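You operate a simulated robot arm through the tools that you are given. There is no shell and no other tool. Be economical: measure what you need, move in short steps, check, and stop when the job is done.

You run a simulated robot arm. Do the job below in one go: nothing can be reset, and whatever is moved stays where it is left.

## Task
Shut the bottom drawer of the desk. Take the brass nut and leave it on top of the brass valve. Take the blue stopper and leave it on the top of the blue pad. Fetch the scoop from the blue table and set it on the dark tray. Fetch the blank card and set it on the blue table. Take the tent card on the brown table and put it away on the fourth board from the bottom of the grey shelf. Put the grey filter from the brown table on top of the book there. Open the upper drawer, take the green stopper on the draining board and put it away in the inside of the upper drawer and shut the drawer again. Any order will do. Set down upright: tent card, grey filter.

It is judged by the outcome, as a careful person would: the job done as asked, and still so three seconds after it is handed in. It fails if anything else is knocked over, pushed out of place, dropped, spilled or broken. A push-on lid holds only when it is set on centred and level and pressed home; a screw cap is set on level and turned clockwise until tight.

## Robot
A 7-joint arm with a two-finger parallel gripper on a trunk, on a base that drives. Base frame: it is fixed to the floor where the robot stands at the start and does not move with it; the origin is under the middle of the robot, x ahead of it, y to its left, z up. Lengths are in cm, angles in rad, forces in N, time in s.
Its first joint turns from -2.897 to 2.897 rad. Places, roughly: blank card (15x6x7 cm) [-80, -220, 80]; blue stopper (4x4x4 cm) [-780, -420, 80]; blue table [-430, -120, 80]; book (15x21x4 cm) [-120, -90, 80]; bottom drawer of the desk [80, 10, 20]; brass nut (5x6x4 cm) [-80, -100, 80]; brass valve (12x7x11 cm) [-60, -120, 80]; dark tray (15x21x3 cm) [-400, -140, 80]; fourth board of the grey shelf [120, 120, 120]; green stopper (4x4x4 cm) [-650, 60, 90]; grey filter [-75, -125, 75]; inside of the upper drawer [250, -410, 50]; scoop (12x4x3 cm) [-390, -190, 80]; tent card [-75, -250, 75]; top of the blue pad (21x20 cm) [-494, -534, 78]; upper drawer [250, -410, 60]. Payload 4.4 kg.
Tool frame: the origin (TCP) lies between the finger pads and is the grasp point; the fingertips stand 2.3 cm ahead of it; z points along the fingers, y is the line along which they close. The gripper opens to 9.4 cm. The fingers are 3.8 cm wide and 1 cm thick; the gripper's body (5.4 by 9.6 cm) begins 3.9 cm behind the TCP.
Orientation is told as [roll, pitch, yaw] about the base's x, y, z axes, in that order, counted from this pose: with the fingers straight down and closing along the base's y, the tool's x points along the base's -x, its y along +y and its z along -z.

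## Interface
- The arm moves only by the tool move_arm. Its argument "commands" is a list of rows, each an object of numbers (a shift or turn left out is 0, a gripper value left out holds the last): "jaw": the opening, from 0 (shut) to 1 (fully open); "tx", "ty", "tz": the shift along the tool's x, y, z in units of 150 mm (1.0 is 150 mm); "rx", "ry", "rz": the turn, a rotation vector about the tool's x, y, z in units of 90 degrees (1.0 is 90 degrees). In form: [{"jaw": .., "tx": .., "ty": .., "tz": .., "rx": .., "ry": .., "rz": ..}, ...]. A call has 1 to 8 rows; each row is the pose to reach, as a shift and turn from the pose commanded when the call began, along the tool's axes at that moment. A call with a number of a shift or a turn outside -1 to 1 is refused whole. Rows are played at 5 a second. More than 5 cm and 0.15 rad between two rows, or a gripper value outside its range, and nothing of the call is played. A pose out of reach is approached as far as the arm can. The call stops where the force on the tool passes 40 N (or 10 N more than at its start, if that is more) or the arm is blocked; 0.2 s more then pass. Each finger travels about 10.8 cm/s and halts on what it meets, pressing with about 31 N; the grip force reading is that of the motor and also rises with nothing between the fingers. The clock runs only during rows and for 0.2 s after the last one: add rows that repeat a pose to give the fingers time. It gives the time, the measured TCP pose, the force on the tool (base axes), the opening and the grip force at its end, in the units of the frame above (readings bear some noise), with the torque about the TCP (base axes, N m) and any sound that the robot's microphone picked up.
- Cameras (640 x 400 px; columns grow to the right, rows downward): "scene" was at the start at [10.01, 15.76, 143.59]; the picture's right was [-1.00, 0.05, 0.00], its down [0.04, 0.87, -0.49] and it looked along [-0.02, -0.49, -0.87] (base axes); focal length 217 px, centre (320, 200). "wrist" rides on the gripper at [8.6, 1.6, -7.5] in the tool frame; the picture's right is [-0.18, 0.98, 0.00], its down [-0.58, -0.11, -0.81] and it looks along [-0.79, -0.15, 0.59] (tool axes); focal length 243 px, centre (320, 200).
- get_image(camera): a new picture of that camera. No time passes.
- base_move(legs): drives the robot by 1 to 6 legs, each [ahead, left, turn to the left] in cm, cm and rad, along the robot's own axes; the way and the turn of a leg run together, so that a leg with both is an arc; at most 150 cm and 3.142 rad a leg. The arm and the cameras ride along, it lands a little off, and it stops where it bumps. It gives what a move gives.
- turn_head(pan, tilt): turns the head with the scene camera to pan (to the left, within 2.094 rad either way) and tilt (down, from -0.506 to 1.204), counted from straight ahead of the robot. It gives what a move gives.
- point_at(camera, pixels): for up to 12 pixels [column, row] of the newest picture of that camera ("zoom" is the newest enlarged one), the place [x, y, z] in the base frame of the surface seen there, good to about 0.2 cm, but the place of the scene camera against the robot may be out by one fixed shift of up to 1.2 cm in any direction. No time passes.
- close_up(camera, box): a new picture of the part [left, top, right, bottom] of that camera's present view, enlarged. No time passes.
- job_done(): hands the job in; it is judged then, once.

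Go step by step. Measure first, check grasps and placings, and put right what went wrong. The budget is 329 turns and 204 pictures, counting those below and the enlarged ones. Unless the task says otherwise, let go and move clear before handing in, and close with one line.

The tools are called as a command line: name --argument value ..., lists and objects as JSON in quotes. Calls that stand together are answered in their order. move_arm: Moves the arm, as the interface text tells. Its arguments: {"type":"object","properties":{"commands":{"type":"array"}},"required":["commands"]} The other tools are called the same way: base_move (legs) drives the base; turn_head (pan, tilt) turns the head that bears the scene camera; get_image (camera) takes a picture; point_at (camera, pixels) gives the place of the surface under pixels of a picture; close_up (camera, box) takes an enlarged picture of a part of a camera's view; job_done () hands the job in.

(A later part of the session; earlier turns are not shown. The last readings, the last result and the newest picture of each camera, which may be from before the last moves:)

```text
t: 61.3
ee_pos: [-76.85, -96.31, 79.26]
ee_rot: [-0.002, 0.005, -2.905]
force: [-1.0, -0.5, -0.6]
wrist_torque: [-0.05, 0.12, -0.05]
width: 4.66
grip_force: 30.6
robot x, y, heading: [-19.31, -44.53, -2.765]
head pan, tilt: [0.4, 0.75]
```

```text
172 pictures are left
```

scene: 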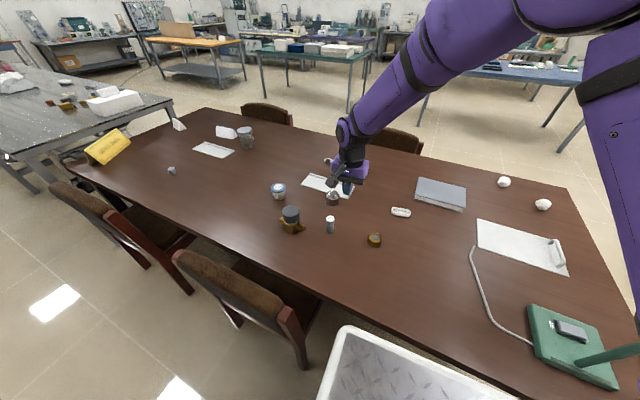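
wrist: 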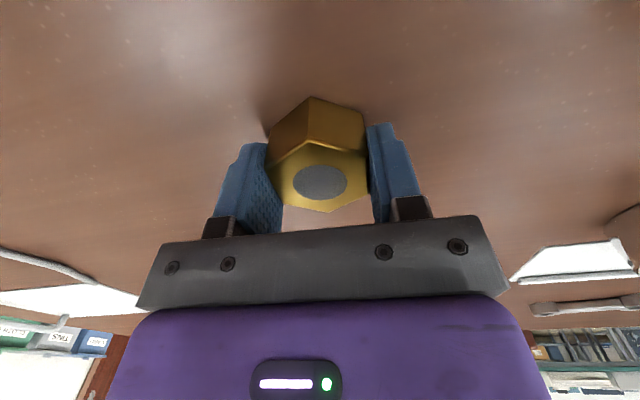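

The row step was too big; resend with steps under 5 cm.

move_arm --commands '[{"tz": -0.3}, {"tz": -0.6}, {"tz": -0.9}, {"tz": -1.0, "tx": 0.2, "ty": 0.2}, {"tz": -1.0, "tx": 0.4, "ty": 0.45}, {"tz": -1.0, "tx": 0.55, "ty": 0.7}, {"tz": -1.0, "tx": 0.73, "ty": 0.95}]'

get_image --camera "wrist"

```text
t: 62.9
ee_pos: [-63.0, -107.67, 94.37]
ee_rot: [-0.001, 0.006, -2.908]
force: [-1.1, 0.8, -3.8]
wrist_torque: [0.0, -0.04, 0.02]
width: 4.65
grip_force: 31.1
robot x, y, heading: [-19.58, -44.74, -2.76]
head pan, tilt: [0.4, 0.75]
```

```text
171 pictures are left
```

wrist: 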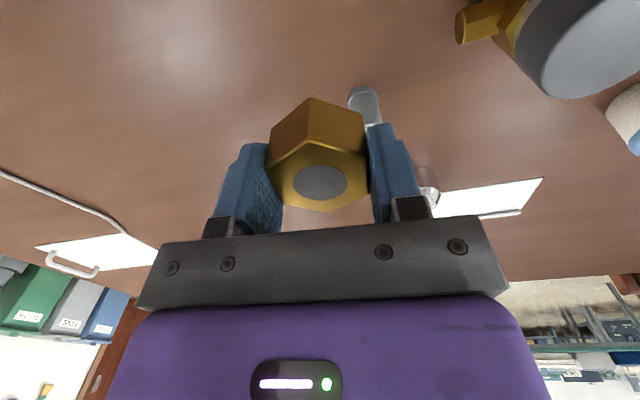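

Cap top is at upper right; measure its rim.

close_up --camera "wrist" --box '[480, 0, 640, 110]'

point_at --camera "zoom" --pixels '[[270, 370], [180, 330], [330, 385], [180, 250], [280, 100], [450, 380], [600, 300], [450, 200], [380, 20]]'

```text
3.64 times, centred on (560, 55) of wrist
```

zoom: 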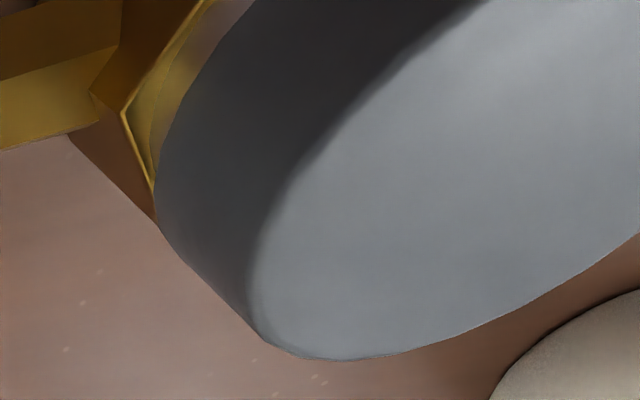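

```text
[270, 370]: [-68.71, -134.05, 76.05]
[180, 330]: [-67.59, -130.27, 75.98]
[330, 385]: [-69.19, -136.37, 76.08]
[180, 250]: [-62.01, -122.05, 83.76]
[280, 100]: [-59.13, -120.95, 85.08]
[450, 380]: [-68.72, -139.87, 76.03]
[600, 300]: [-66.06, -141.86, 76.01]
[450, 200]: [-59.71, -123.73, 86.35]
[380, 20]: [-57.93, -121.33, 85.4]
```

point_at --camera "zoom" --pixels '[[262, 280], [285, 335], [340, 348], [430, 335], [520, 300], [620, 240], [330, 170], [400, 90], [470, 20], [635, 100]]'

```text
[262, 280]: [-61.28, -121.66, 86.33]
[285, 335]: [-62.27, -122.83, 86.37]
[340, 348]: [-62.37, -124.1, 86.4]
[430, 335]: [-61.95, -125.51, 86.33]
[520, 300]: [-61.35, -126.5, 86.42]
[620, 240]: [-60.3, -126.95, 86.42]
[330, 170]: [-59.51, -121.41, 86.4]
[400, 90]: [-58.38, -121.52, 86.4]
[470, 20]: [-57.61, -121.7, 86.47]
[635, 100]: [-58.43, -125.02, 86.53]
```

Cap centre ≈ (-59.4,-124.3), top 86.4. Move over it and check before lowering.

move_arm --commands '[{"tx": -0.006, "ty": 0.25}, {"tx": -0.012, "ty": 0.5}, {"tx": -0.018, "ty": 0.75}, {"tx": -0.024, "ty": 0.95}, {"tx": -0.024, "ty": 1.0}]'

move_arm --commands '[{"tx": 0, "ty": 0.132}, {"tx": 0, "ty": 0.132, "tz": 0.15}, {"tx": 0, "ty": 0.132, "tz": 0.25}]'

get_image --camera "wrist"

```text
t: 64.1
ee_pos: [-59.56, -122.41, 94.16]
ee_rot: [-0.002, 0.006, -2.905]
force: [0.5, 0.9, -3.8]
wrist_torque: [-0.01, -0.03, 0.02]
width: 4.67
grip_force: 31.1
robot x, y, heading: [-19.91, -44.32, -2.765]
head pan, tilt: [0.4, 0.75]
```

```text
t: 64.9
ee_pos: [-59.26, -124.36, 90.33]
ee_rot: [-0.003, 0.005, -2.907]
force: [-0.3, 0.2, -4.0]
wrist_torque: [0.01, 0.01, 0.0]
width: 4.66
grip_force: 30.4
robot x, y, heading: [-19.6, -45.04, -2.767]
head pan, tilt: [0.4, 0.75]
```

```text
169 pictures are left
```

wrist: 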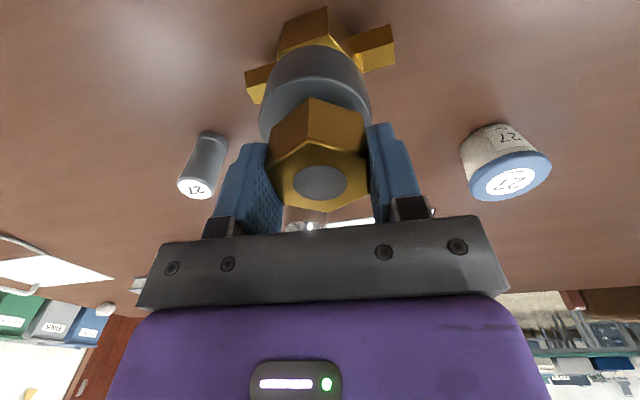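

Nut centred over the cap. Lower 0.8 cm gently.

move_arm --commands '[{"tz": 0.02}, {"tz": 0.04}, {"tz": 0.055}]'

```text
t: 65.7
ee_pos: [-59.21, -124.25, 89.51]
ee_rot: [-0.002, 0.004, -2.907]
force: [-0.2, 0.3, -0.5]
wrist_torque: [-0.04, 0.02, -0.01]
width: 4.68
grip_force: 31.2
robot x, y, heading: [-20.01, -45.0, -2.765]
head pan, tilt: [0.4, 0.75]
```

Weight now rests on the cap. Release and rise.

move_arm --commands '[{"jaw": 0.55}, {"jaw": 0.65}, {"jaw": 0.75}, {"tz": -0.15}, {"tz": -0.4}, {"tz": -0.7}, {"tz": -0.9}]'

get_image --camera "wrist"

```text
t: 67.3
ee_pos: [-59.35, -124.25, 102.92]
ee_rot: [-0.001, 0.006, -2.905]
force: [-0.1, -0.4, 0.1]
wrist_torque: [0.02, 0.01, 0.01]
width: 7.04
grip_force: 0.1
robot x, y, heading: [-19.47, -44.48, -2.765]
head pan, tilt: [0.4, 0.75]
```

```text
168 pictures are left
```

wrist: 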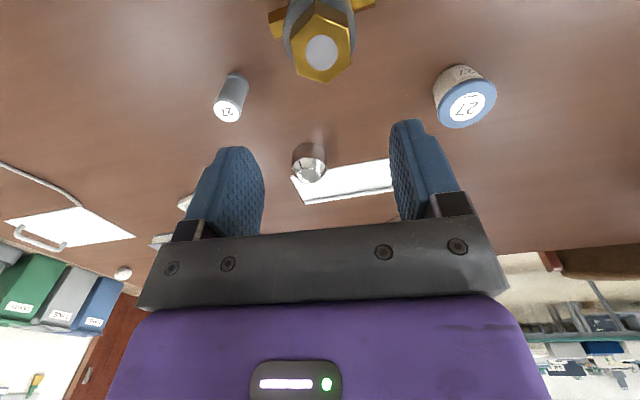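

Nut sits on the valve. Now the filter at (228,108).

close_up --camera "wrist" --box '[195, 60, 275, 130]'

point_at --camera "zoom" --pixels '[[255, 370], [165, 350], [345, 370], [255, 420], [260, 340], [220, 395], [330, 350], [270, 240], [300, 130]]'

```text
5.71 times, centred on (235, 95) of wrist
```

zoom: 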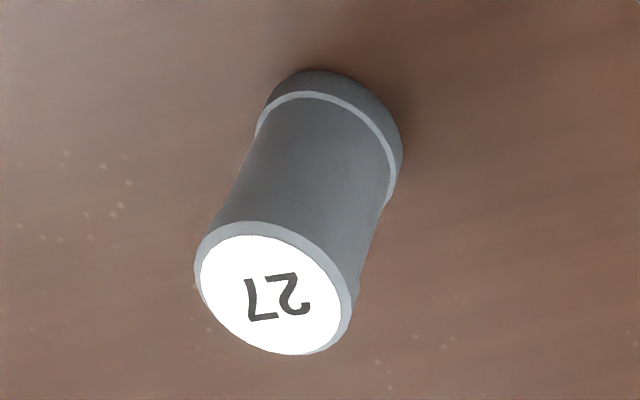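

```text
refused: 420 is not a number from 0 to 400
```

point_at --camera "zoom" --pixels '[[270, 295], [205, 265], [345, 310], [255, 228], [295, 350], [330, 255], [220, 325]]'

```text
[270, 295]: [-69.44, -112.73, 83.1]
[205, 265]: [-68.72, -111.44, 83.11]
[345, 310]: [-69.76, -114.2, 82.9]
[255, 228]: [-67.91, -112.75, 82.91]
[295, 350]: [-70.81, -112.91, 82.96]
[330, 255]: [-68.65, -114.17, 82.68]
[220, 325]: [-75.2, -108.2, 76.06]
```

point_at --camera "wrist" --pixels '[[308, 165], [293, 160], [325, 160], [308, 148], [470, 100], [190, 203]]'

```text
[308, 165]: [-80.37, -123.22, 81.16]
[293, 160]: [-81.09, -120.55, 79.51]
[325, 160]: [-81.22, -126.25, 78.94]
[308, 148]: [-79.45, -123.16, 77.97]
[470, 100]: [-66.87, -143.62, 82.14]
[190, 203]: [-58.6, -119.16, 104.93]
```

Filter centre (-69.35,-112.8), Ø3, top 83.1; surroundings clear. Move above and go down.

move_arm --commands '[{"tx": -0.12, "ty": -0.22}, {"tx": -0.24, "ty": -0.45}, {"tx": -0.36, "ty": -0.68}, {"tx": -0.471, "ty": -0.897}, {"tx": -0.471, "ty": -0.897, "tz": 0.3}, {"tx": -0.471, "ty": -0.897, "tz": 0.6}, {"tx": -0.471, "ty": -0.897, "tz": 0.75}]'

get_image --camera "wrist"

```text
t: 68.9
ee_pos: [-69.4, -112.65, 91.92]
ee_rot: [-0.002, 0.005, -2.908]
force: [-1.0, 0.8, 0.7]
wrist_torque: [0.05, 0.0, -0.02]
width: 7.06
grip_force: 0.1
robot x, y, heading: [-19.65, -44.09, -2.765]
head pan, tilt: [0.4, 0.75]
```

```text
166 pictures are left
```

wrist: 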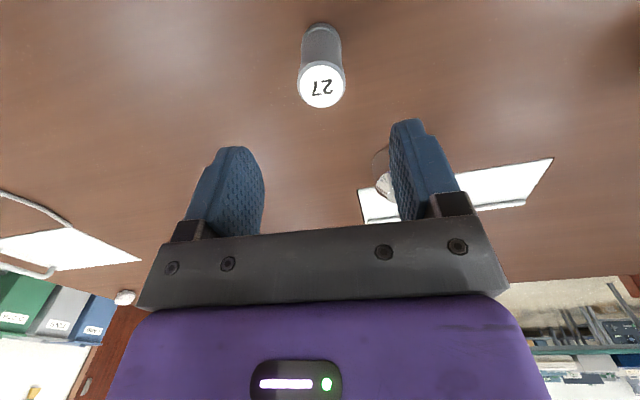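

move_arm --commands '[{"tz": 0.25}, {"tz": 0.5}, {"tz": 0.7}, {"tz": 0.76}, {"tz": 0.76, "jaw": 0.2}, {"tz": 0.76, "jaw": 0}, {"tz": 0.76}, {"tz": 0.76}]'

move_arm --commands '[{"tz": -0.2}, {"tz": -0.5}, {"tz": -0.75}, {"tz": -1.0}]'

get_image --camera "wrist"

```text
t: 70.7
ee_pos: [-69.32, -112.66, 80.43]
ee_rot: [-0.001, 0.006, -2.906]
force: [0.2, -0.5, 0.3]
wrist_torque: [0.0, 0.03, 0.02]
width: 3.32
grip_force: 30.8
robot x, y, heading: [-19.57, -44.75, -2.766]
head pan, tilt: [0.4, 0.75]
```

```text
t: 71.7
ee_pos: [-69.37, -112.83, 95.52]
ee_rot: [-0.002, 0.004, -2.905]
force: [-1.5, -0.8, -0.9]
wrist_torque: [0.02, -0.02, 0.01]
width: 3.28
grip_force: 31.2
robot x, y, heading: [-19.47, -44.68, -2.771]
head pan, tilt: [0.4, 0.75]
```

```text
165 pictures are left
```

wrist: 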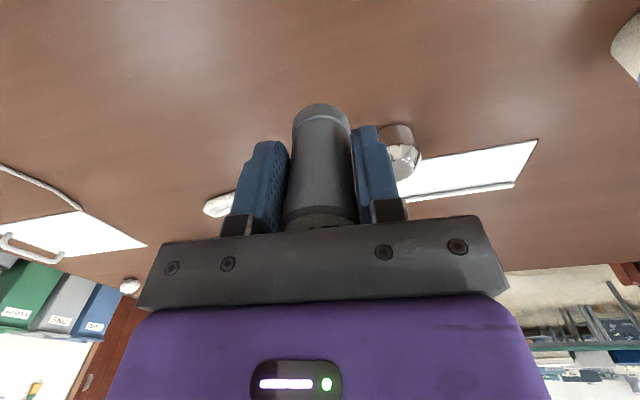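

Filter held firm. Carry it toward the book in three hops.

move_arm --commands '[{"tx": -0.23, "ty": -0.188}, {"tx": -0.46, "ty": -0.376}, {"tx": -0.69, "ty": -0.564}, {"tx": -0.92, "ty": -0.752}]'

move_arm --commands '[{"tx": -0.23, "ty": -0.188}, {"tx": -0.46, "ty": -0.376}, {"tx": -0.69, "ty": -0.564}, {"tx": -0.92, "ty": -0.752}]'

get_image --camera "wrist"

```text
t: 72.7
ee_pos: [-85.33, -105.08, 95.53]
ee_rot: [-0.002, 0.005, -2.903]
force: [1.0, -0.4, -0.1]
wrist_torque: [0.03, 0.06, 0.03]
width: 3.28
grip_force: 31.2
robot x, y, heading: [-19.27, -44.76, -2.764]
head pan, tilt: [0.4, 0.75]
```

```text
t: 73.7
ee_pos: [-101.14, -97.36, 95.28]
ee_rot: [-0.002, 0.006, -2.905]
force: [0.7, -0.8, -0.4]
wrist_torque: [0.04, 0.05, -0.01]
width: 3.32
grip_force: 31.1
robot x, y, heading: [-19.54, -44.72, -2.768]
head pan, tilt: [0.4, 0.75]
```

```text
164 pictures are left
```

wrist: 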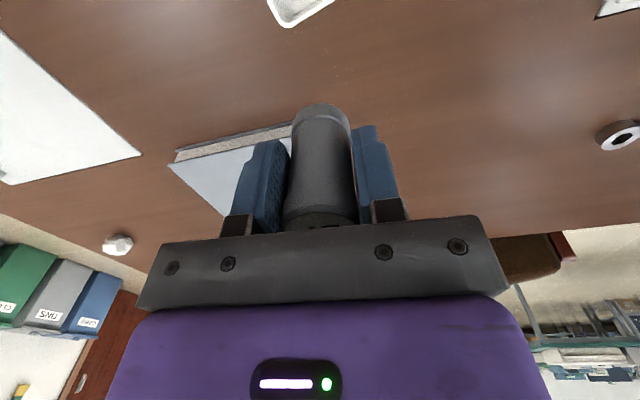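

point_at --camera "wrist" --pixels '[[178, 160], [280, 130], [225, 213], [220, 175], [260, 145], [178, 166]]'

close_up --camera "scene" --box '[310, 130, 500, 240]'

```text
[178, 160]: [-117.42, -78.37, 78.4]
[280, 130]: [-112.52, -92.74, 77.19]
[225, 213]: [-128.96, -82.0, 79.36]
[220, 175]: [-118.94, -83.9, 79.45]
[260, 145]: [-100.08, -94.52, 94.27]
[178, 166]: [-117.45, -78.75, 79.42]
```

```text
3.37 times, centred on (405, 185) of scene
```

zoom: 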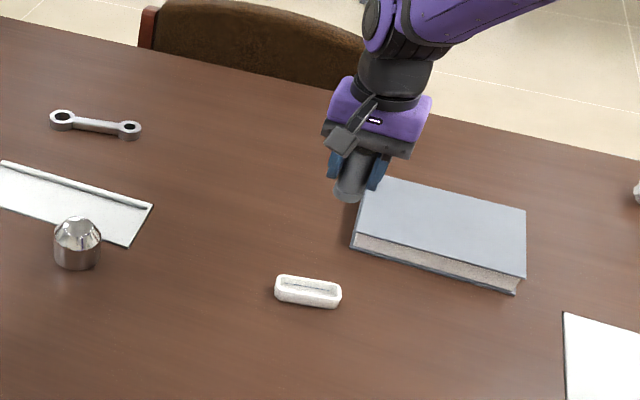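

Book top z≈79.4, centre ≈ (-121,-91). Go over it, then lower.

move_arm --commands '[{"tx": -0.25, "ty": -0.19}, {"tx": -0.5, "ty": -0.38}, {"tx": -0.75, "ty": -0.57}, {"tx": -1.0, "ty": -0.755}, {"tx": -1.0, "ty": -0.755, "tz": 0.25}, {"tx": -1.0, "ty": -0.755, "tz": 0.5}, {"tx": -1.0, "ty": -0.755, "tz": 0.66}]'

close_up --camera "scene" --box '[310, 130, 500, 240]'

```text
t: 75.3
ee_pos: [-118.42, -89.73, 85.35]
ee_rot: [-0.003, 0.006, -2.907]
force: [0.1, -0.2, 0.0]
wrist_torque: [0.0, 0.0, -0.01]
width: 3.3
grip_force: 30.8
robot x, y, heading: [-19.42, -44.77, -2.767]
head pan, tilt: [0.4, 0.75]
```

```text
3.37 times, centred on (405, 185) of scene
```

zoom: 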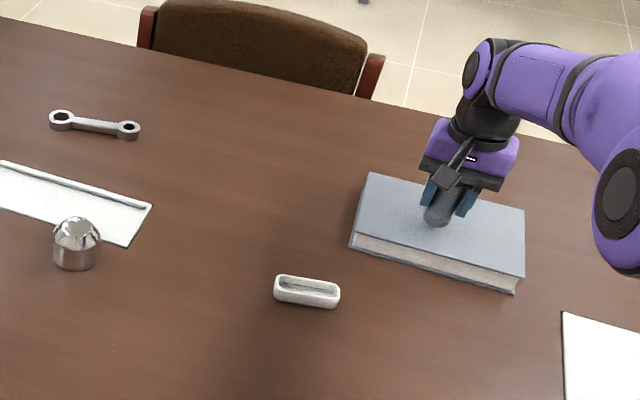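

Centred over the book; lower ~1.7 cm until contact.

move_arm --commands '[{"tz": 0.04}, {"tz": 0.08}, {"tz": 0.1}, {"tz": 0.11}, {"tz": 0.115}]'

```text
t: 76.5
ee_pos: [-118.57, -89.79, 83.82]
ee_rot: [0.001, 0.001, -2.906]
force: [-4.4, -5.8, 19.4]
wrist_torque: [-0.34, 0.12, 0.03]
width: 3.31
grip_force: 30.6
robot x, y, heading: [-19.27, -44.52, -2.765]
head pan, tilt: [0.4, 0.75]
```

Contact made; ease up slightly, release, rise.

move_arm --commands '[{"tz": -0.012}, {"tz": -0.012, "jaw": 0.42}, {"tz": -0.012, "jaw": 0.5}, {"tz": -0.012, "jaw": 0.7}, {"tz": -0.3, "jaw": 0.7}, {"tz": -0.6}, {"tz": -0.9}]'

close_up --camera "scene" --box '[260, 130, 500, 250]'

```text
t: 78.1
ee_pos: [-118.57, -89.95, 96.96]
ee_rot: [-0.003, 0.008, -2.906]
force: [-0.4, 0.6, -1.1]
wrist_torque: [0.01, 0.03, 0.02]
width: 6.59
grip_force: 0.1
robot x, y, heading: [-19.75, -44.53, -2.77]
head pan, tilt: [0.4, 0.75]
```

```text
2.67 times, centred on (380, 190) of scene
```

zoom: 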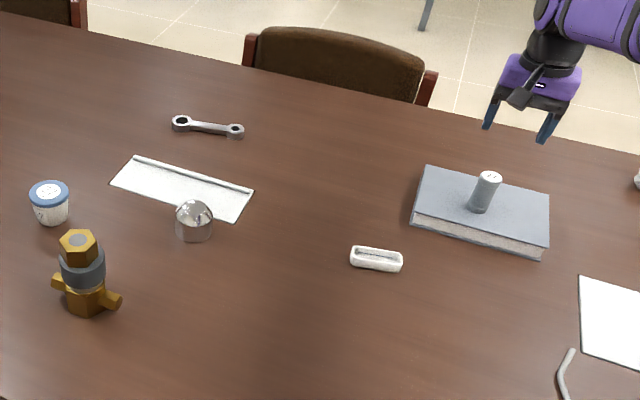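

Both placed. Now survey the far end for standing room near the cards.

close_up --camera "scene" --box '[0, 60, 320, 260]'

point_at --camera "scene" --pixels '[[172, 102], [75, 165], [207, 108], [265, 108], [245, 105], [290, 112], [395, 132], [20, 175], [220, 100], [120, 185], [60, 190], [310, 122]]'

```text
2.00 times, centred on (160, 160) of scene
```

zoom: 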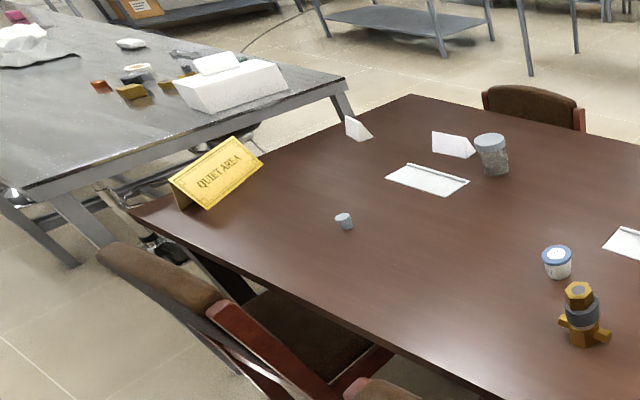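

```text
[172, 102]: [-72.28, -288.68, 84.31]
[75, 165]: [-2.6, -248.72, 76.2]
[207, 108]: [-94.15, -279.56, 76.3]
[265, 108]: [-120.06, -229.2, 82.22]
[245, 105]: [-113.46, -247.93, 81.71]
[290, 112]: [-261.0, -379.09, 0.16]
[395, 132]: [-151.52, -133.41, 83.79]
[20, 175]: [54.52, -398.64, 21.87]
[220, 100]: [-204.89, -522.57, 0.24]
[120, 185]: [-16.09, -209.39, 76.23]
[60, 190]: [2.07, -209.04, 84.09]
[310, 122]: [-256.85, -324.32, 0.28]
```

Far end blocked by the grey table; west side behind chair 2 is open, so I'll go round there. First raise and close the jaw, then back out.

move_arm --commands '[{"tz": -0.25, "tx": 0.15}, {"tz": -0.5, "tx": 0.3}, {"tz": -0.6, "tx": 0.6}, {"tz": -0.6, "tx": 0.9}]'

base_move --legs '[[-55, 0, 0]]'

move_arm --commands '[{"tx": 0.3, "rz": -0.03}, {"tx": 0.6, "rz": -0.06}, {"tx": 0.9, "rz": -0.088}]'

```text
t: 79.1
ee_pos: [-105.68, -86.65, 105.94]
ee_rot: [-0.002, 0.006, -2.906]
force: [-0.6, -0.3, -1.1]
wrist_torque: [-0.01, 0.0, 0.01]
width: 6.58
grip_force: 0.2
robot x, y, heading: [-19.74, -44.79, -2.766]
head pan, tilt: [0.4, 0.75]
```

```text
t: 82.3
ee_pos: [-54.6, -66.32, 106.01]
ee_rot: [-0.001, 0.004, -2.908]
force: [0.5, -0.5, -0.3]
wrist_torque: [-0.01, -0.01, 0.0]
width: 6.56
grip_force: 0.1
robot x, y, heading: [31.45, -24.67, -2.767]
head pan, tilt: [0.4, 0.75]
```

```text
t: 83.1
ee_pos: [-41.44, -63.35, 106.03]
ee_rot: [-0.002, 0.006, -2.769]
force: [-0.8, -0.6, -1.4]
wrist_torque: [0.01, -0.03, 0.01]
width: 6.59
grip_force: 0.2
robot x, y, heading: [31.54, -24.29, -2.765]
head pan, tilt: [0.4, 0.75]
```

Drive sideways away from the table, then look.

base_move --legs '[[0, -110, 0]]'

turn_head --pan 0 --tilt 0.45

get_image --camera "scene"

```text
t: 88.7
ee_pos: [-81.25, 39.51, 106.22]
ee_rot: [-0.002, 0.005, -2.778]
force: [0.4, 0.2, -0.1]
wrist_torque: [0.05, -0.02, 0.03]
width: 6.59
grip_force: 0.1
robot x, y, heading: [-7.81, 77.34, -2.781]
head pan, tilt: [0.4, 0.75]
```

```text
t: 89.6
ee_pos: [-81.48, 39.57, 106.02]
ee_rot: [-0.002, 0.006, -2.777]
force: [0.2, -0.5, 0.2]
wrist_torque: [0.0, 0.04, -0.02]
width: 6.58
grip_force: 0.2
robot x, y, heading: [-8.2, 77.72, -2.776]
head pan, tilt: [0.0, 0.45]
```

```text
159 pictures are left
```

scene: 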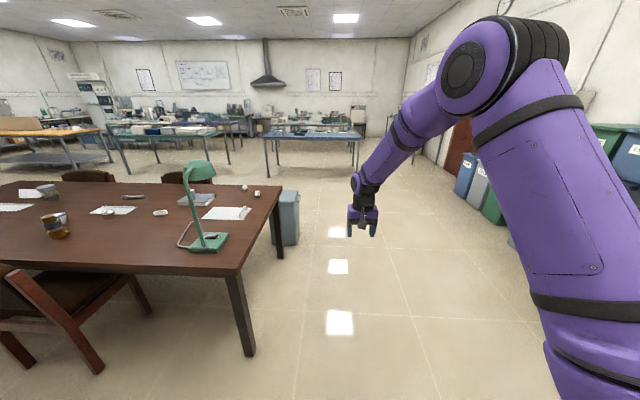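

point_at --camera "scene" --pixels '[[285, 245], [298, 200], [300, 240], [267, 140], [357, 140], [265, 175], [440, 200], [440, 330], [150, 175], [110, 133], [60, 170]]'

```text
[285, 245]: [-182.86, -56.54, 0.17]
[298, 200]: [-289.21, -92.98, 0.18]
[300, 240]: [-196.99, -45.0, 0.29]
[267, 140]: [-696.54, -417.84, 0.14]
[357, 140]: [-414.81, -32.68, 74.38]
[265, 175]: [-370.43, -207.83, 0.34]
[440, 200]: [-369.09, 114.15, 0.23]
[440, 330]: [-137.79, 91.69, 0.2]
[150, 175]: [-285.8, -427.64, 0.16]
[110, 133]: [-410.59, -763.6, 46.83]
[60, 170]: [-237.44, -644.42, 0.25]
```

Blue table at x≈-415, bin at (-190,-50). Drive west past the table, then turn to face east.

base_move --legs '[[120, -4, 0], [120, -4, 0], [0, 0, 3.084]]'

turn_head --pan -0.9 --tilt 0.5

get_image --camera "scene"

```text
t: 108.5
ee_pos: [-157.67, 33.64, 106.06]
ee_rot: [0.001, 0.006, 0.31]
force: [1.2, -0.4, 0.5]
wrist_torque: [0.01, -0.01, 0.01]
width: 6.6
grip_force: 0.0
robot x, y, heading: [-232.95, -0.38, 0.309]
head pan, tilt: [0.0, 0.45]
```

```text
t: 109.7
ee_pos: [-157.58, 33.67, 106.06]
ee_rot: [-0.001, 0.005, 0.31]
force: [-0.3, 0.8, -0.4]
wrist_torque: [-0.01, -0.02, 0.02]
width: 6.6
grip_force: 0.0
robot x, y, heading: [-232.78, -0.43, 0.314]
head pan, tilt: [-0.901, 0.499]
```

```text
158 pictures are left
```

scene: 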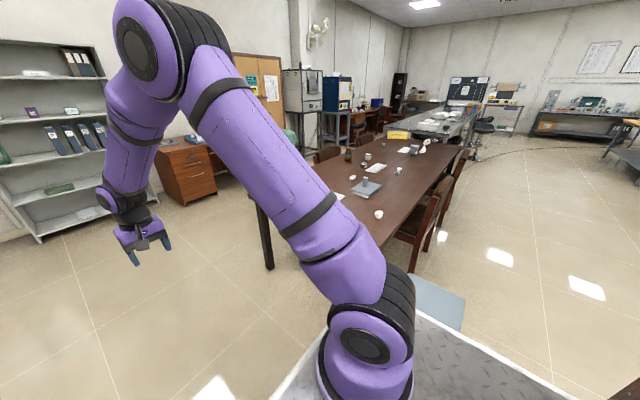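

West side is open floor. Drive down along the table's west side.

base_move --legs '[[-25, -130, 0], [-25, -128, 0]]'

turn_head --pan 0 --tilt 0.75

get_image --camera "scene"

```text
t: 112.0
ee_pos: [-155.87, 11.9, 106.15]
ee_rot: [-0.005, 0.004, 0.321]
force: [-0.1, -0.2, -0.3]
wrist_torque: [0.05, 0.02, 0.0]
width: 6.56
grip_force: 0.1
robot x, y, heading: [-230.68, -23.41, 0.329]
head pan, tilt: [-0.901, 0.499]
stopped in leg 1: the robot was blocked; the commanded pose is now the measured one
```

```text
t: 113.2
ee_pos: [-155.78, 11.94, 106.15]
ee_rot: [-0.004, 0.006, 0.319]
force: [-0.4, 0.5, 1.6]
wrist_torque: [-0.02, 0.01, -0.02]
width: 6.59
grip_force: 0.0
robot x, y, heading: [-230.79, -23.34, 0.333]
head pan, tilt: [0.0, 0.75]
```

```text
157 pictures are left
```

scene: 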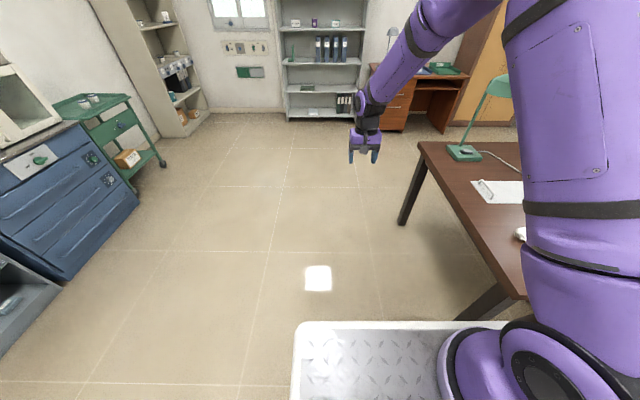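

Blocked — the right-front corner met the bin. Check it.

turn_head --pan -0.9 --tilt 1.1

get_image --camera "scene"

```text
t: 114.5
ee_pos: [-155.89, 11.99, 106.07]
ee_rot: [-0.004, 0.005, 0.319]
force: [-0.3, -0.8, 0.4]
wrist_torque: [0.0, 0.02, 0.01]
width: 6.56
grip_force: 0.1
robot x, y, heading: [-230.58, -23.1, 0.33]
head pan, tilt: [-0.901, 1.1]
```

```text
156 pictures are left
```

scene: 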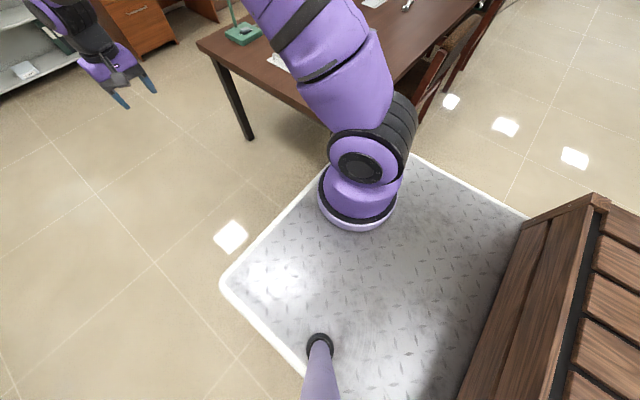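

Back away and look at the bin.

base_move --legs '[[-40, 12, 0]]'

turn_head --pan -0.7 --tilt 0.8

get_image --camera "scene"

```text
t: 117.0
ee_pos: [-197.39, 10.26, 106.04]
ee_rot: [-0.002, 0.006, 0.316]
force: [0.6, 0.0, -0.2]
wrist_torque: [0.01, 0.02, 0.0]
width: 6.57
grip_force: 0.0
robot x, y, heading: [-272.56, -24.63, 0.323]
head pan, tilt: [-0.901, 1.1]
```

```text
t: 117.8
ee_pos: [-197.3, 10.34, 106.14]
ee_rot: [-0.003, 0.005, 0.314]
force: [-0.2, 0.8, 0.3]
wrist_torque: [0.04, 0.0, 0.0]
width: 6.57
grip_force: 0.0
robot x, y, heading: [-272.45, -24.64, 0.321]
head pan, tilt: [-0.7, 0.799]
```

```text
155 pictures are left
```

scene: 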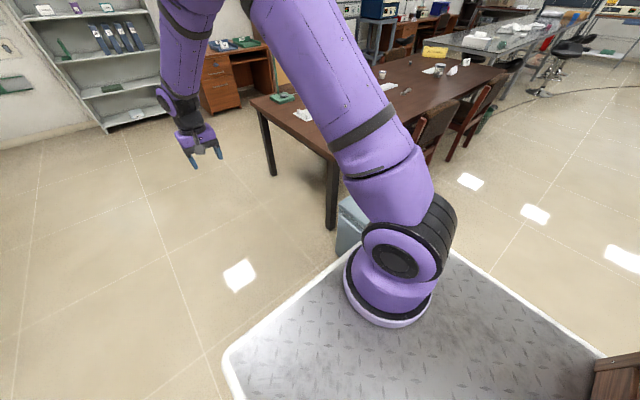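

point_at --camera "scene" --pixels '[[340, 255], [338, 215], [352, 200], [330, 225], [272, 170]]'

```text
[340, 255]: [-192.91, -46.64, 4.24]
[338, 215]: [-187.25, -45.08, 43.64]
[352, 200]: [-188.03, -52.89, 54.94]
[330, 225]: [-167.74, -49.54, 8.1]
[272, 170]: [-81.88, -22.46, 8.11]
```

Bin is upright and in place. Go south well clear of it.

base_move --legs '[[-22, -118, 0], [-22, -118, -0.015]]'

turn_head --pan -0.1 --tilt 0.7

get_image --camera "scene"

```text
t: 129.7
ee_pos: [-163.53, -231.06, 106.14]
ee_rot: [-0.004, 0.006, 0.301]
force: [0.6, -0.7, 0.2]
wrist_torque: [-0.01, 0.0, -0.02]
width: 6.6
grip_force: 0.1
robot x, y, heading: [-238.87, -264.95, 0.312]
head pan, tilt: [-0.7, 0.799]
```

```text
t: 130.7
ee_pos: [-163.61, -231.1, 106.11]
ee_rot: [-0.004, 0.006, 0.301]
force: [-0.5, 1.0, 0.4]
wrist_torque: [0.01, 0.07, -0.05]
width: 6.58
grip_force: 0.0
robot x, y, heading: [-238.65, -264.87, 0.307]
head pan, tilt: [-0.099, 0.7]
```

```text
154 pictures are left
```

scene: 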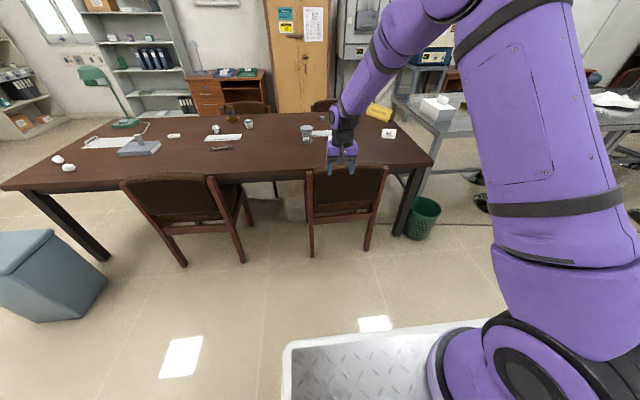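

Clear. The tent card is at (388,133), chair 2 at (345,190), a green bin at (422,215). Zoom.

close_up --camera "scene" --box '[180, 90, 420, 240]'

point_at --camera "scene" --pixels '[[388, 134], [320, 133], [310, 190], [385, 175], [345, 170], [310, 255], [368, 250], [415, 238], [428, 165], [345, 195]]'

```text
2.67 times, centred on (300, 165) of scene
```

zoom: 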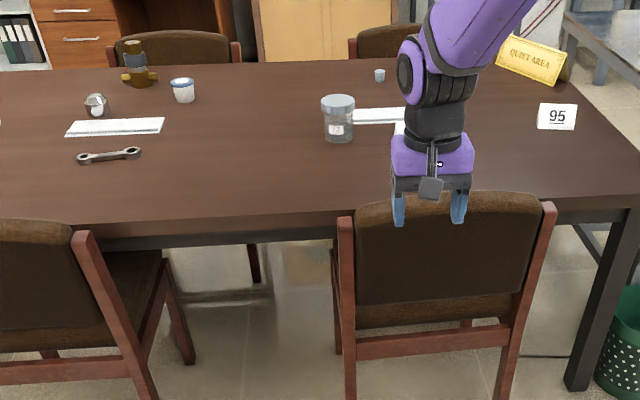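

```text
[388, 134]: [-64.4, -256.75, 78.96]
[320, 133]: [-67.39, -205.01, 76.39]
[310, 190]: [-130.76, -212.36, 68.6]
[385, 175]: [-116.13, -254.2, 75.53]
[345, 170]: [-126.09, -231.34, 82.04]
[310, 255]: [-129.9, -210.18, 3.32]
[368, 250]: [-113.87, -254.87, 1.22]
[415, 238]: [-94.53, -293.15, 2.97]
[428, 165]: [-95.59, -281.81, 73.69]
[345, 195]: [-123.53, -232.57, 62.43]
```

Tent card reads "95" on this side. Drive up behind chair 2 (70 ahead).

base_move --legs '[[70, -5, 0]]'

get_image --camera "scene"

get_image --camera "wrist"

```text
t: 134.6
ee_pos: [-95.75, -213.43, 106.05]
ee_rot: [-0.003, 0.006, 0.314]
force: [0.2, -0.3, 0.5]
wrist_torque: [-0.01, 0.0, 0.03]
width: 6.57
grip_force: 0.0
robot x, y, heading: [-171.57, -248.39, 0.321]
head pan, tilt: [-0.099, 0.7]
```

```text
152 pictures are left
```

scene: 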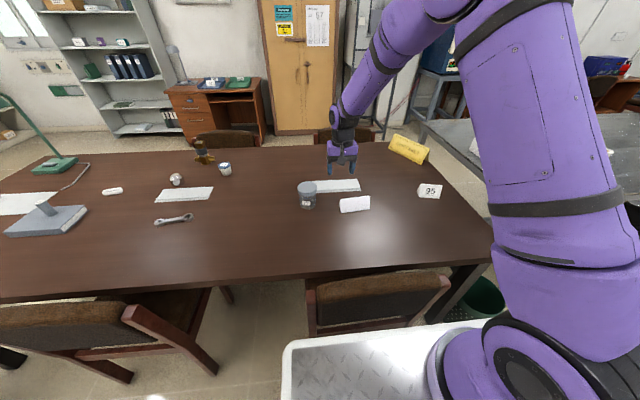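

```text
151 pictures are left
```

wrist: 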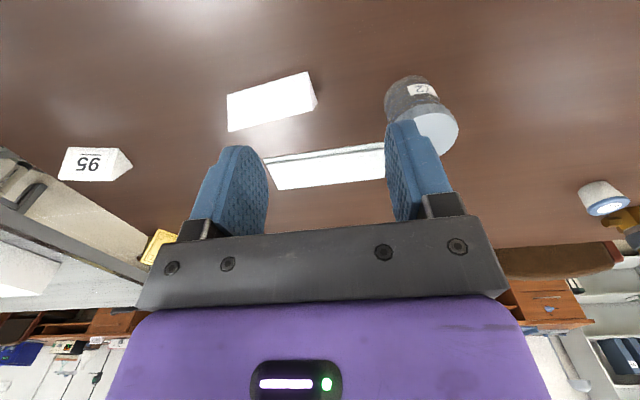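

Zoom in on both cards in the wrist view.

close_up --camera "wrist" --box '[40, 130, 150, 200]'

close_up --camera "wrist" --box '[215, 60, 325, 140]'

point_at --camera "zoom" --pixels '[[75, 350], [540, 180], [588, 235], [510, 65], [75, 190], [300, 200], [560, 170]]'

point_at --camera "wrist" --pixels '[[62, 178], [66, 149], [115, 150], [116, 178], [130, 165], [90, 165]]'

```text
5.71 times, centred on (95, 165) of wrist
```

zoom: 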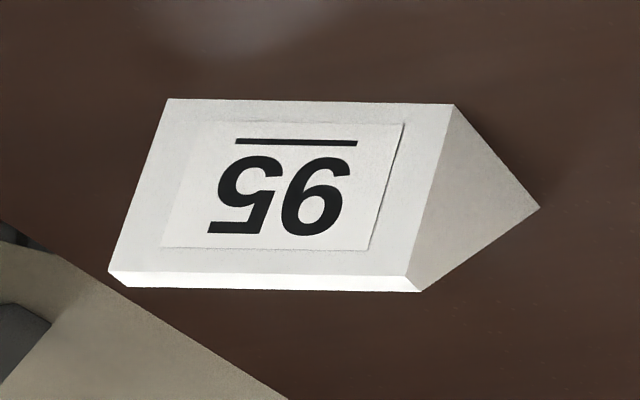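

```text
5.00 times, centred on (270, 100) of wrist
```

zoom: 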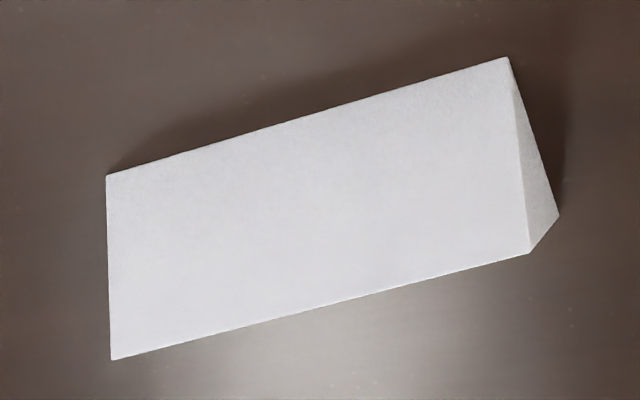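

```text
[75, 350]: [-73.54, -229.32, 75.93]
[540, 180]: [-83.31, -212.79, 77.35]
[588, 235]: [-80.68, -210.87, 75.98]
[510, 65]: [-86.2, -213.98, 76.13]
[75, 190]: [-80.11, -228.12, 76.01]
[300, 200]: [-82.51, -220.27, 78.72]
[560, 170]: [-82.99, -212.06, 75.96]
```

```text
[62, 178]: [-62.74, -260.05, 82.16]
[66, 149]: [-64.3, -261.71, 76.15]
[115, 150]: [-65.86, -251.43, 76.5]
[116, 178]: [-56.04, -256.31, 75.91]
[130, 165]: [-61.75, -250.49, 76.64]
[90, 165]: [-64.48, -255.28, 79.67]
```

The tent card is ~10 cm long, ~4.3 wide, ridge at z≈82, centre (-63.2,-256.1). I'll slide the base right so the arm lines up, and turn the wrist for gripping across its slopes.

base_move --legs '[[0, -36, 0]]'

move_arm --commands '[{"tx": -0.1, "rz": 0.09, "jaw": 0.9}, {"tx": -0.2, "rz": 0.18}, {"tx": -0.3, "rz": 0.27}, {"tx": -0.3, "rz": 0.36}, {"tx": -0.3, "rz": 0.45}, {"tx": -0.3, "rz": 0.54}, {"tx": -0.3, "rz": 0.63}, {"tx": -0.3, "rz": 0.72}]'

get_image --camera "wrist"

```text
t: 136.9
ee_pos: [-84.36, -247.34, 106.07]
ee_rot: [-0.004, 0.006, 0.312]
force: [0.5, -0.3, -0.3]
wrist_torque: [0.02, -0.04, 0.01]
width: 6.58
grip_force: 0.1
robot x, y, heading: [-159.52, -282.05, 0.318]
head pan, tilt: [-0.099, 0.7]
```

```text
t: 138.7
ee_pos: [-80.09, -246.03, 106.08]
ee_rot: [-0.007, 0.001, -0.822]
force: [-0.3, -0.1, -0.2]
wrist_torque: [0.05, 0.0, 0.04]
width: 8.42
grip_force: 0.0
robot x, y, heading: [-159.69, -281.87, 0.321]
head pan, tilt: [-0.099, 0.7]
```

```text
148 pictures are left
```

wrist: 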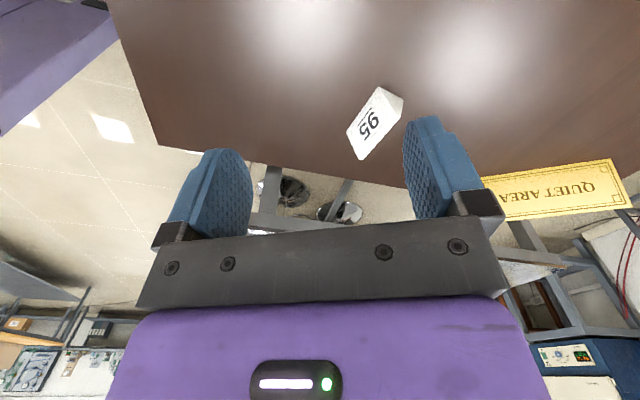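

close_up --camera "wrist" --box '[330, 75, 420, 170]'

```text
4.21 times, centred on (375, 122) of wrist
```

zoom: 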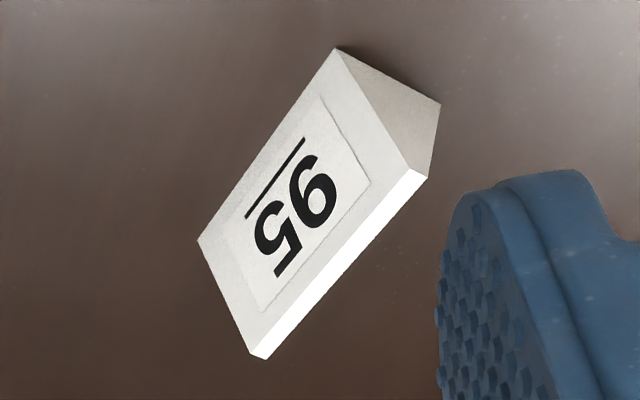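

point_at --camera "zoom" --pixels '[[337, 52], [436, 105], [427, 175], [420, 173], [255, 352], [265, 355], [201, 240], [270, 200], [315, 270], [340, 270]]'

```text
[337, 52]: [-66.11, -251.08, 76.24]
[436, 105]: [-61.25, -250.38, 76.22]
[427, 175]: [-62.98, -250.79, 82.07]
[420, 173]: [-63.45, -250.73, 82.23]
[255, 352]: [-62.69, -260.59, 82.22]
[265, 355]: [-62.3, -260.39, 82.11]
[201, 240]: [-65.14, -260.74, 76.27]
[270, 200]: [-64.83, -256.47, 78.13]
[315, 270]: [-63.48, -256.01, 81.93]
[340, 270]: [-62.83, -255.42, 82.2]
```

Card centre (-63.2,-255.6), long axis ~(.1,-.995). Turn to yaw -1.471 and move most of the way.

move_arm --commands '[{"tx": -0.2, "ty": 0.06, "rz": 0.09, "jaw": 0.95}, {"tx": -0.4, "ty": 0.12, "rz": 0.18}, {"tx": -0.6, "ty": 0.18, "rz": 0.27}, {"tx": -0.8, "ty": 0.25, "rz": 0.36}, {"tx": -1.0, "ty": 0.32, "rz": 0.413, "tz": 0.1}, {"tx": -1.0, "ty": 0.32, "rz": 0.413, "tz": 0.4}, {"tx": -1.0, "ty": 0.32, "rz": 0.413, "tz": 0.6}]'

get_image --camera "wrist"

```text
t: 140.3
ee_pos: [-66.29, -253.66, 97.46]
ee_rot: [-0.002, -0.005, -1.467]
force: [-1.0, 0.2, 0.6]
wrist_torque: [0.02, -0.02, 0.0]
width: 8.92
grip_force: 0.1
robot x, y, heading: [-159.84, -282.0, 0.325]
head pan, tilt: [-0.099, 0.7]
```

```text
146 pictures are left
```

wrist: 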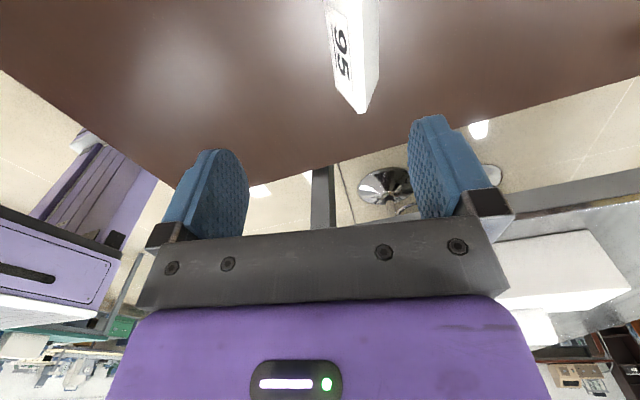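

move_arm --commands '[{"tx": -0.147, "ty": 0.193, "jaw": 0.95}, {"tx": -0.147, "ty": 0.193, "tz": 0.3}, {"tx": -0.147, "ty": 0.193, "tz": 0.6}, {"tx": -0.147, "ty": 0.193, "tz": 0.8}]'

get_image --camera "wrist"

close_up --camera "scene" --box '[300, 120, 480, 230]'

```text
t: 141.3
ee_pos: [-63.21, -255.85, 85.13]
ee_rot: [-0.004, -0.006, -1.466]
force: [0.7, -0.4, 1.0]
wrist_torque: [-0.01, 0.0, 0.0]
width: 8.93
grip_force: 0.0
robot x, y, heading: [-159.97, -282.11, 0.319]
head pan, tilt: [-0.099, 0.7]
```

```text
145 pictures are left
```

wrist: 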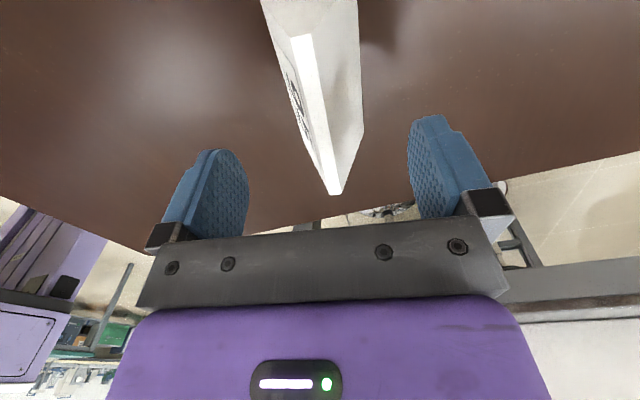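

```text
3.56 times, centred on (390, 175) of scene
```

zoom: 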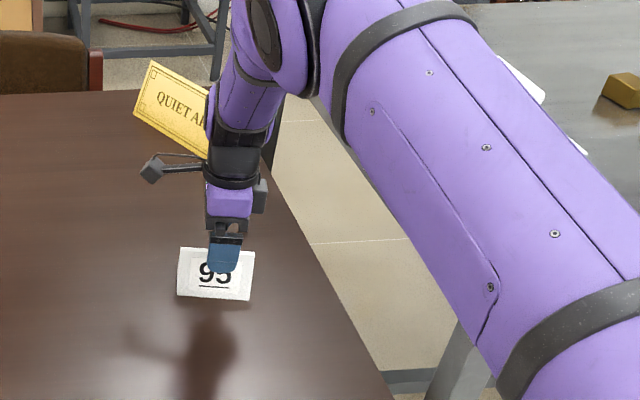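

point_at --camera "wrist" --pixels '[[300, 40], [335, 188], [318, 120], [362, 130]]'

```text
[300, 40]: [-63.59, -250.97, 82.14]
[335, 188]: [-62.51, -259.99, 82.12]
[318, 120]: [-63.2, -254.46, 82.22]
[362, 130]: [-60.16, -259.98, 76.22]
```

Aligned within 1°. Descend to 78.9 and close.

move_arm --commands '[{"tz": 0.15}, {"tz": 0.3}, {"tz": 0.4}, {"tz": 0.415}, {"tz": 0.415, "jaw": 0.6}, {"tz": 0.415, "jaw": 0.3}, {"tz": 0.415, "jaw": 0}, {"tz": 0.415}]'

move_arm --commands '[{"tz": 0}, {"tz": -0.05}, {"tz": -0.1}, {"tz": -0.2}]'

get_image --camera "wrist"

```text
t: 143.1
ee_pos: [-63.36, -255.83, 78.83]
ee_rot: [-0.007, -0.003, -1.466]
force: [0.9, -0.1, -0.6]
wrist_torque: [0.03, 0.02, 0.0]
width: 4.7
grip_force: 30.9
robot x, y, heading: [-159.49, -282.21, 0.322]
head pan, tilt: [-0.099, 0.7]
```

```text
t: 144.1
ee_pos: [-63.49, -255.71, 81.91]
ee_rot: [-0.005, -0.006, -1.467]
force: [-0.3, -0.2, -0.7]
wrist_torque: [-0.02, -0.01, -0.01]
width: 4.67
grip_force: 31.0
robot x, y, heading: [-159.43, -282.18, 0.321]
head pan, tilt: [-0.099, 0.7]
```

```text
143 pictures are left
```

wrist: 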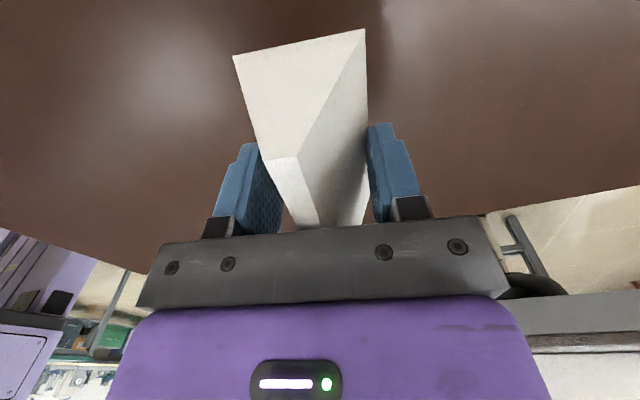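

point_at --camera "wrist" --pixels '[[238, 58], [361, 35], [268, 165], [296, 165], [300, 75]]'

```text
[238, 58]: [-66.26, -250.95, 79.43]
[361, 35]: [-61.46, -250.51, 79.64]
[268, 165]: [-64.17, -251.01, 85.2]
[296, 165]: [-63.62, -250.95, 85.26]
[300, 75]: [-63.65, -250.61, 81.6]
```

Card held level. Lift to travel height and draw in.

move_arm --commands '[{"tz": -0.25}, {"tz": -0.5}, {"tz": -0.75}, {"tz": -1.0}]'

move_arm --commands '[{"tz": -0.25}, {"tz": -0.5}, {"tz": -0.75, "ty": -0.1}, {"tz": -0.9, "ty": -0.3}, {"tz": -0.9, "ty": -0.5}]'

base_move --legs '[[-85, 0, 0]]'

get_image --camera "wrist"

```text
t: 145.1
ee_pos: [-62.99, -255.53, 96.99]
ee_rot: [-0.006, -0.006, -1.467]
force: [-0.8, 0.8, -1.7]
wrist_torque: [-0.03, 0.03, -0.03]
width: 4.68
grip_force: 31.1
robot x, y, heading: [-160.09, -282.21, 0.326]
head pan, tilt: [-0.099, 0.7]
```

```text
t: 146.3
ee_pos: [-71.0, -256.35, 110.39]
ee_rot: [-0.004, -0.007, -1.467]
force: [0.6, -0.4, -1.5]
wrist_torque: [0.04, 0.03, 0.02]
width: 4.66
grip_force: 30.8
robot x, y, heading: [-159.31, -281.49, 0.317]
head pan, tilt: [-0.099, 0.7]
```

```text
t: 150.7
ee_pos: [-150.52, -282.83, 110.33]
ee_rot: [-0.003, -0.003, -1.47]
force: [-0.6, -0.1, -0.1]
wrist_torque: [0.03, -0.05, 0.0]
width: 4.62
grip_force: 31.5
robot x, y, heading: [-239.06, -308.06, 0.317]
head pan, tilt: [-0.099, 0.7]
```

```text
142 pictures are left
```

wrist: 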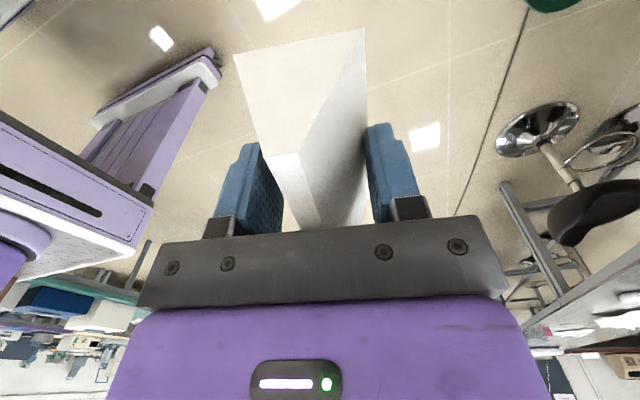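

Card stays level. Drive north, west of the bin, then check the way.

base_move --legs '[[28, 109, 0], [28, 109, 0], [28, 109, -0.317]]'

turn_head --pan 0.3 --tilt 0.5

get_image --camera "scene"

```text
t: 167.2
ee_pos: [-151.72, 26.29, 110.37]
ee_rot: [-0.004, -0.005, -1.786]
force: [0.2, 0.2, -0.2]
wrist_torque: [0.02, 0.0, 0.01]
width: 4.42
grip_force: 31.2
robot x, y, heading: [-243.91, 29.81, 0.002]
head pan, tilt: [-0.099, 0.7]
```

```text
t: 168.1
ee_pos: [-151.83, 26.22, 110.38]
ee_rot: [-0.005, -0.003, -1.785]
force: [0.7, -0.5, 0.1]
wrist_torque: [0.0, -0.02, 0.0]
width: 4.4
grip_force: 31.1
robot x, y, heading: [-244.18, 29.83, 0.004]
head pan, tilt: [0.3, 0.499]
```

```text
141 pictures are left
```

scene: 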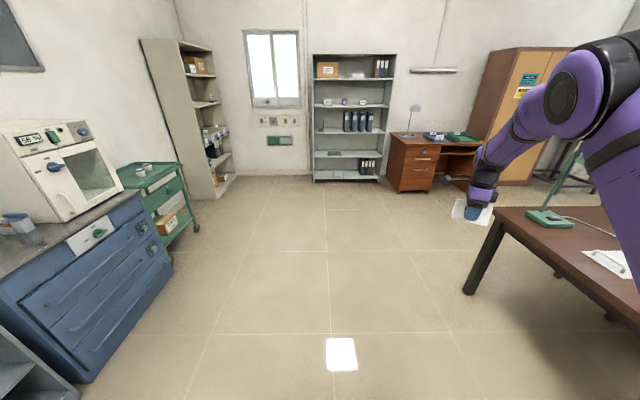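

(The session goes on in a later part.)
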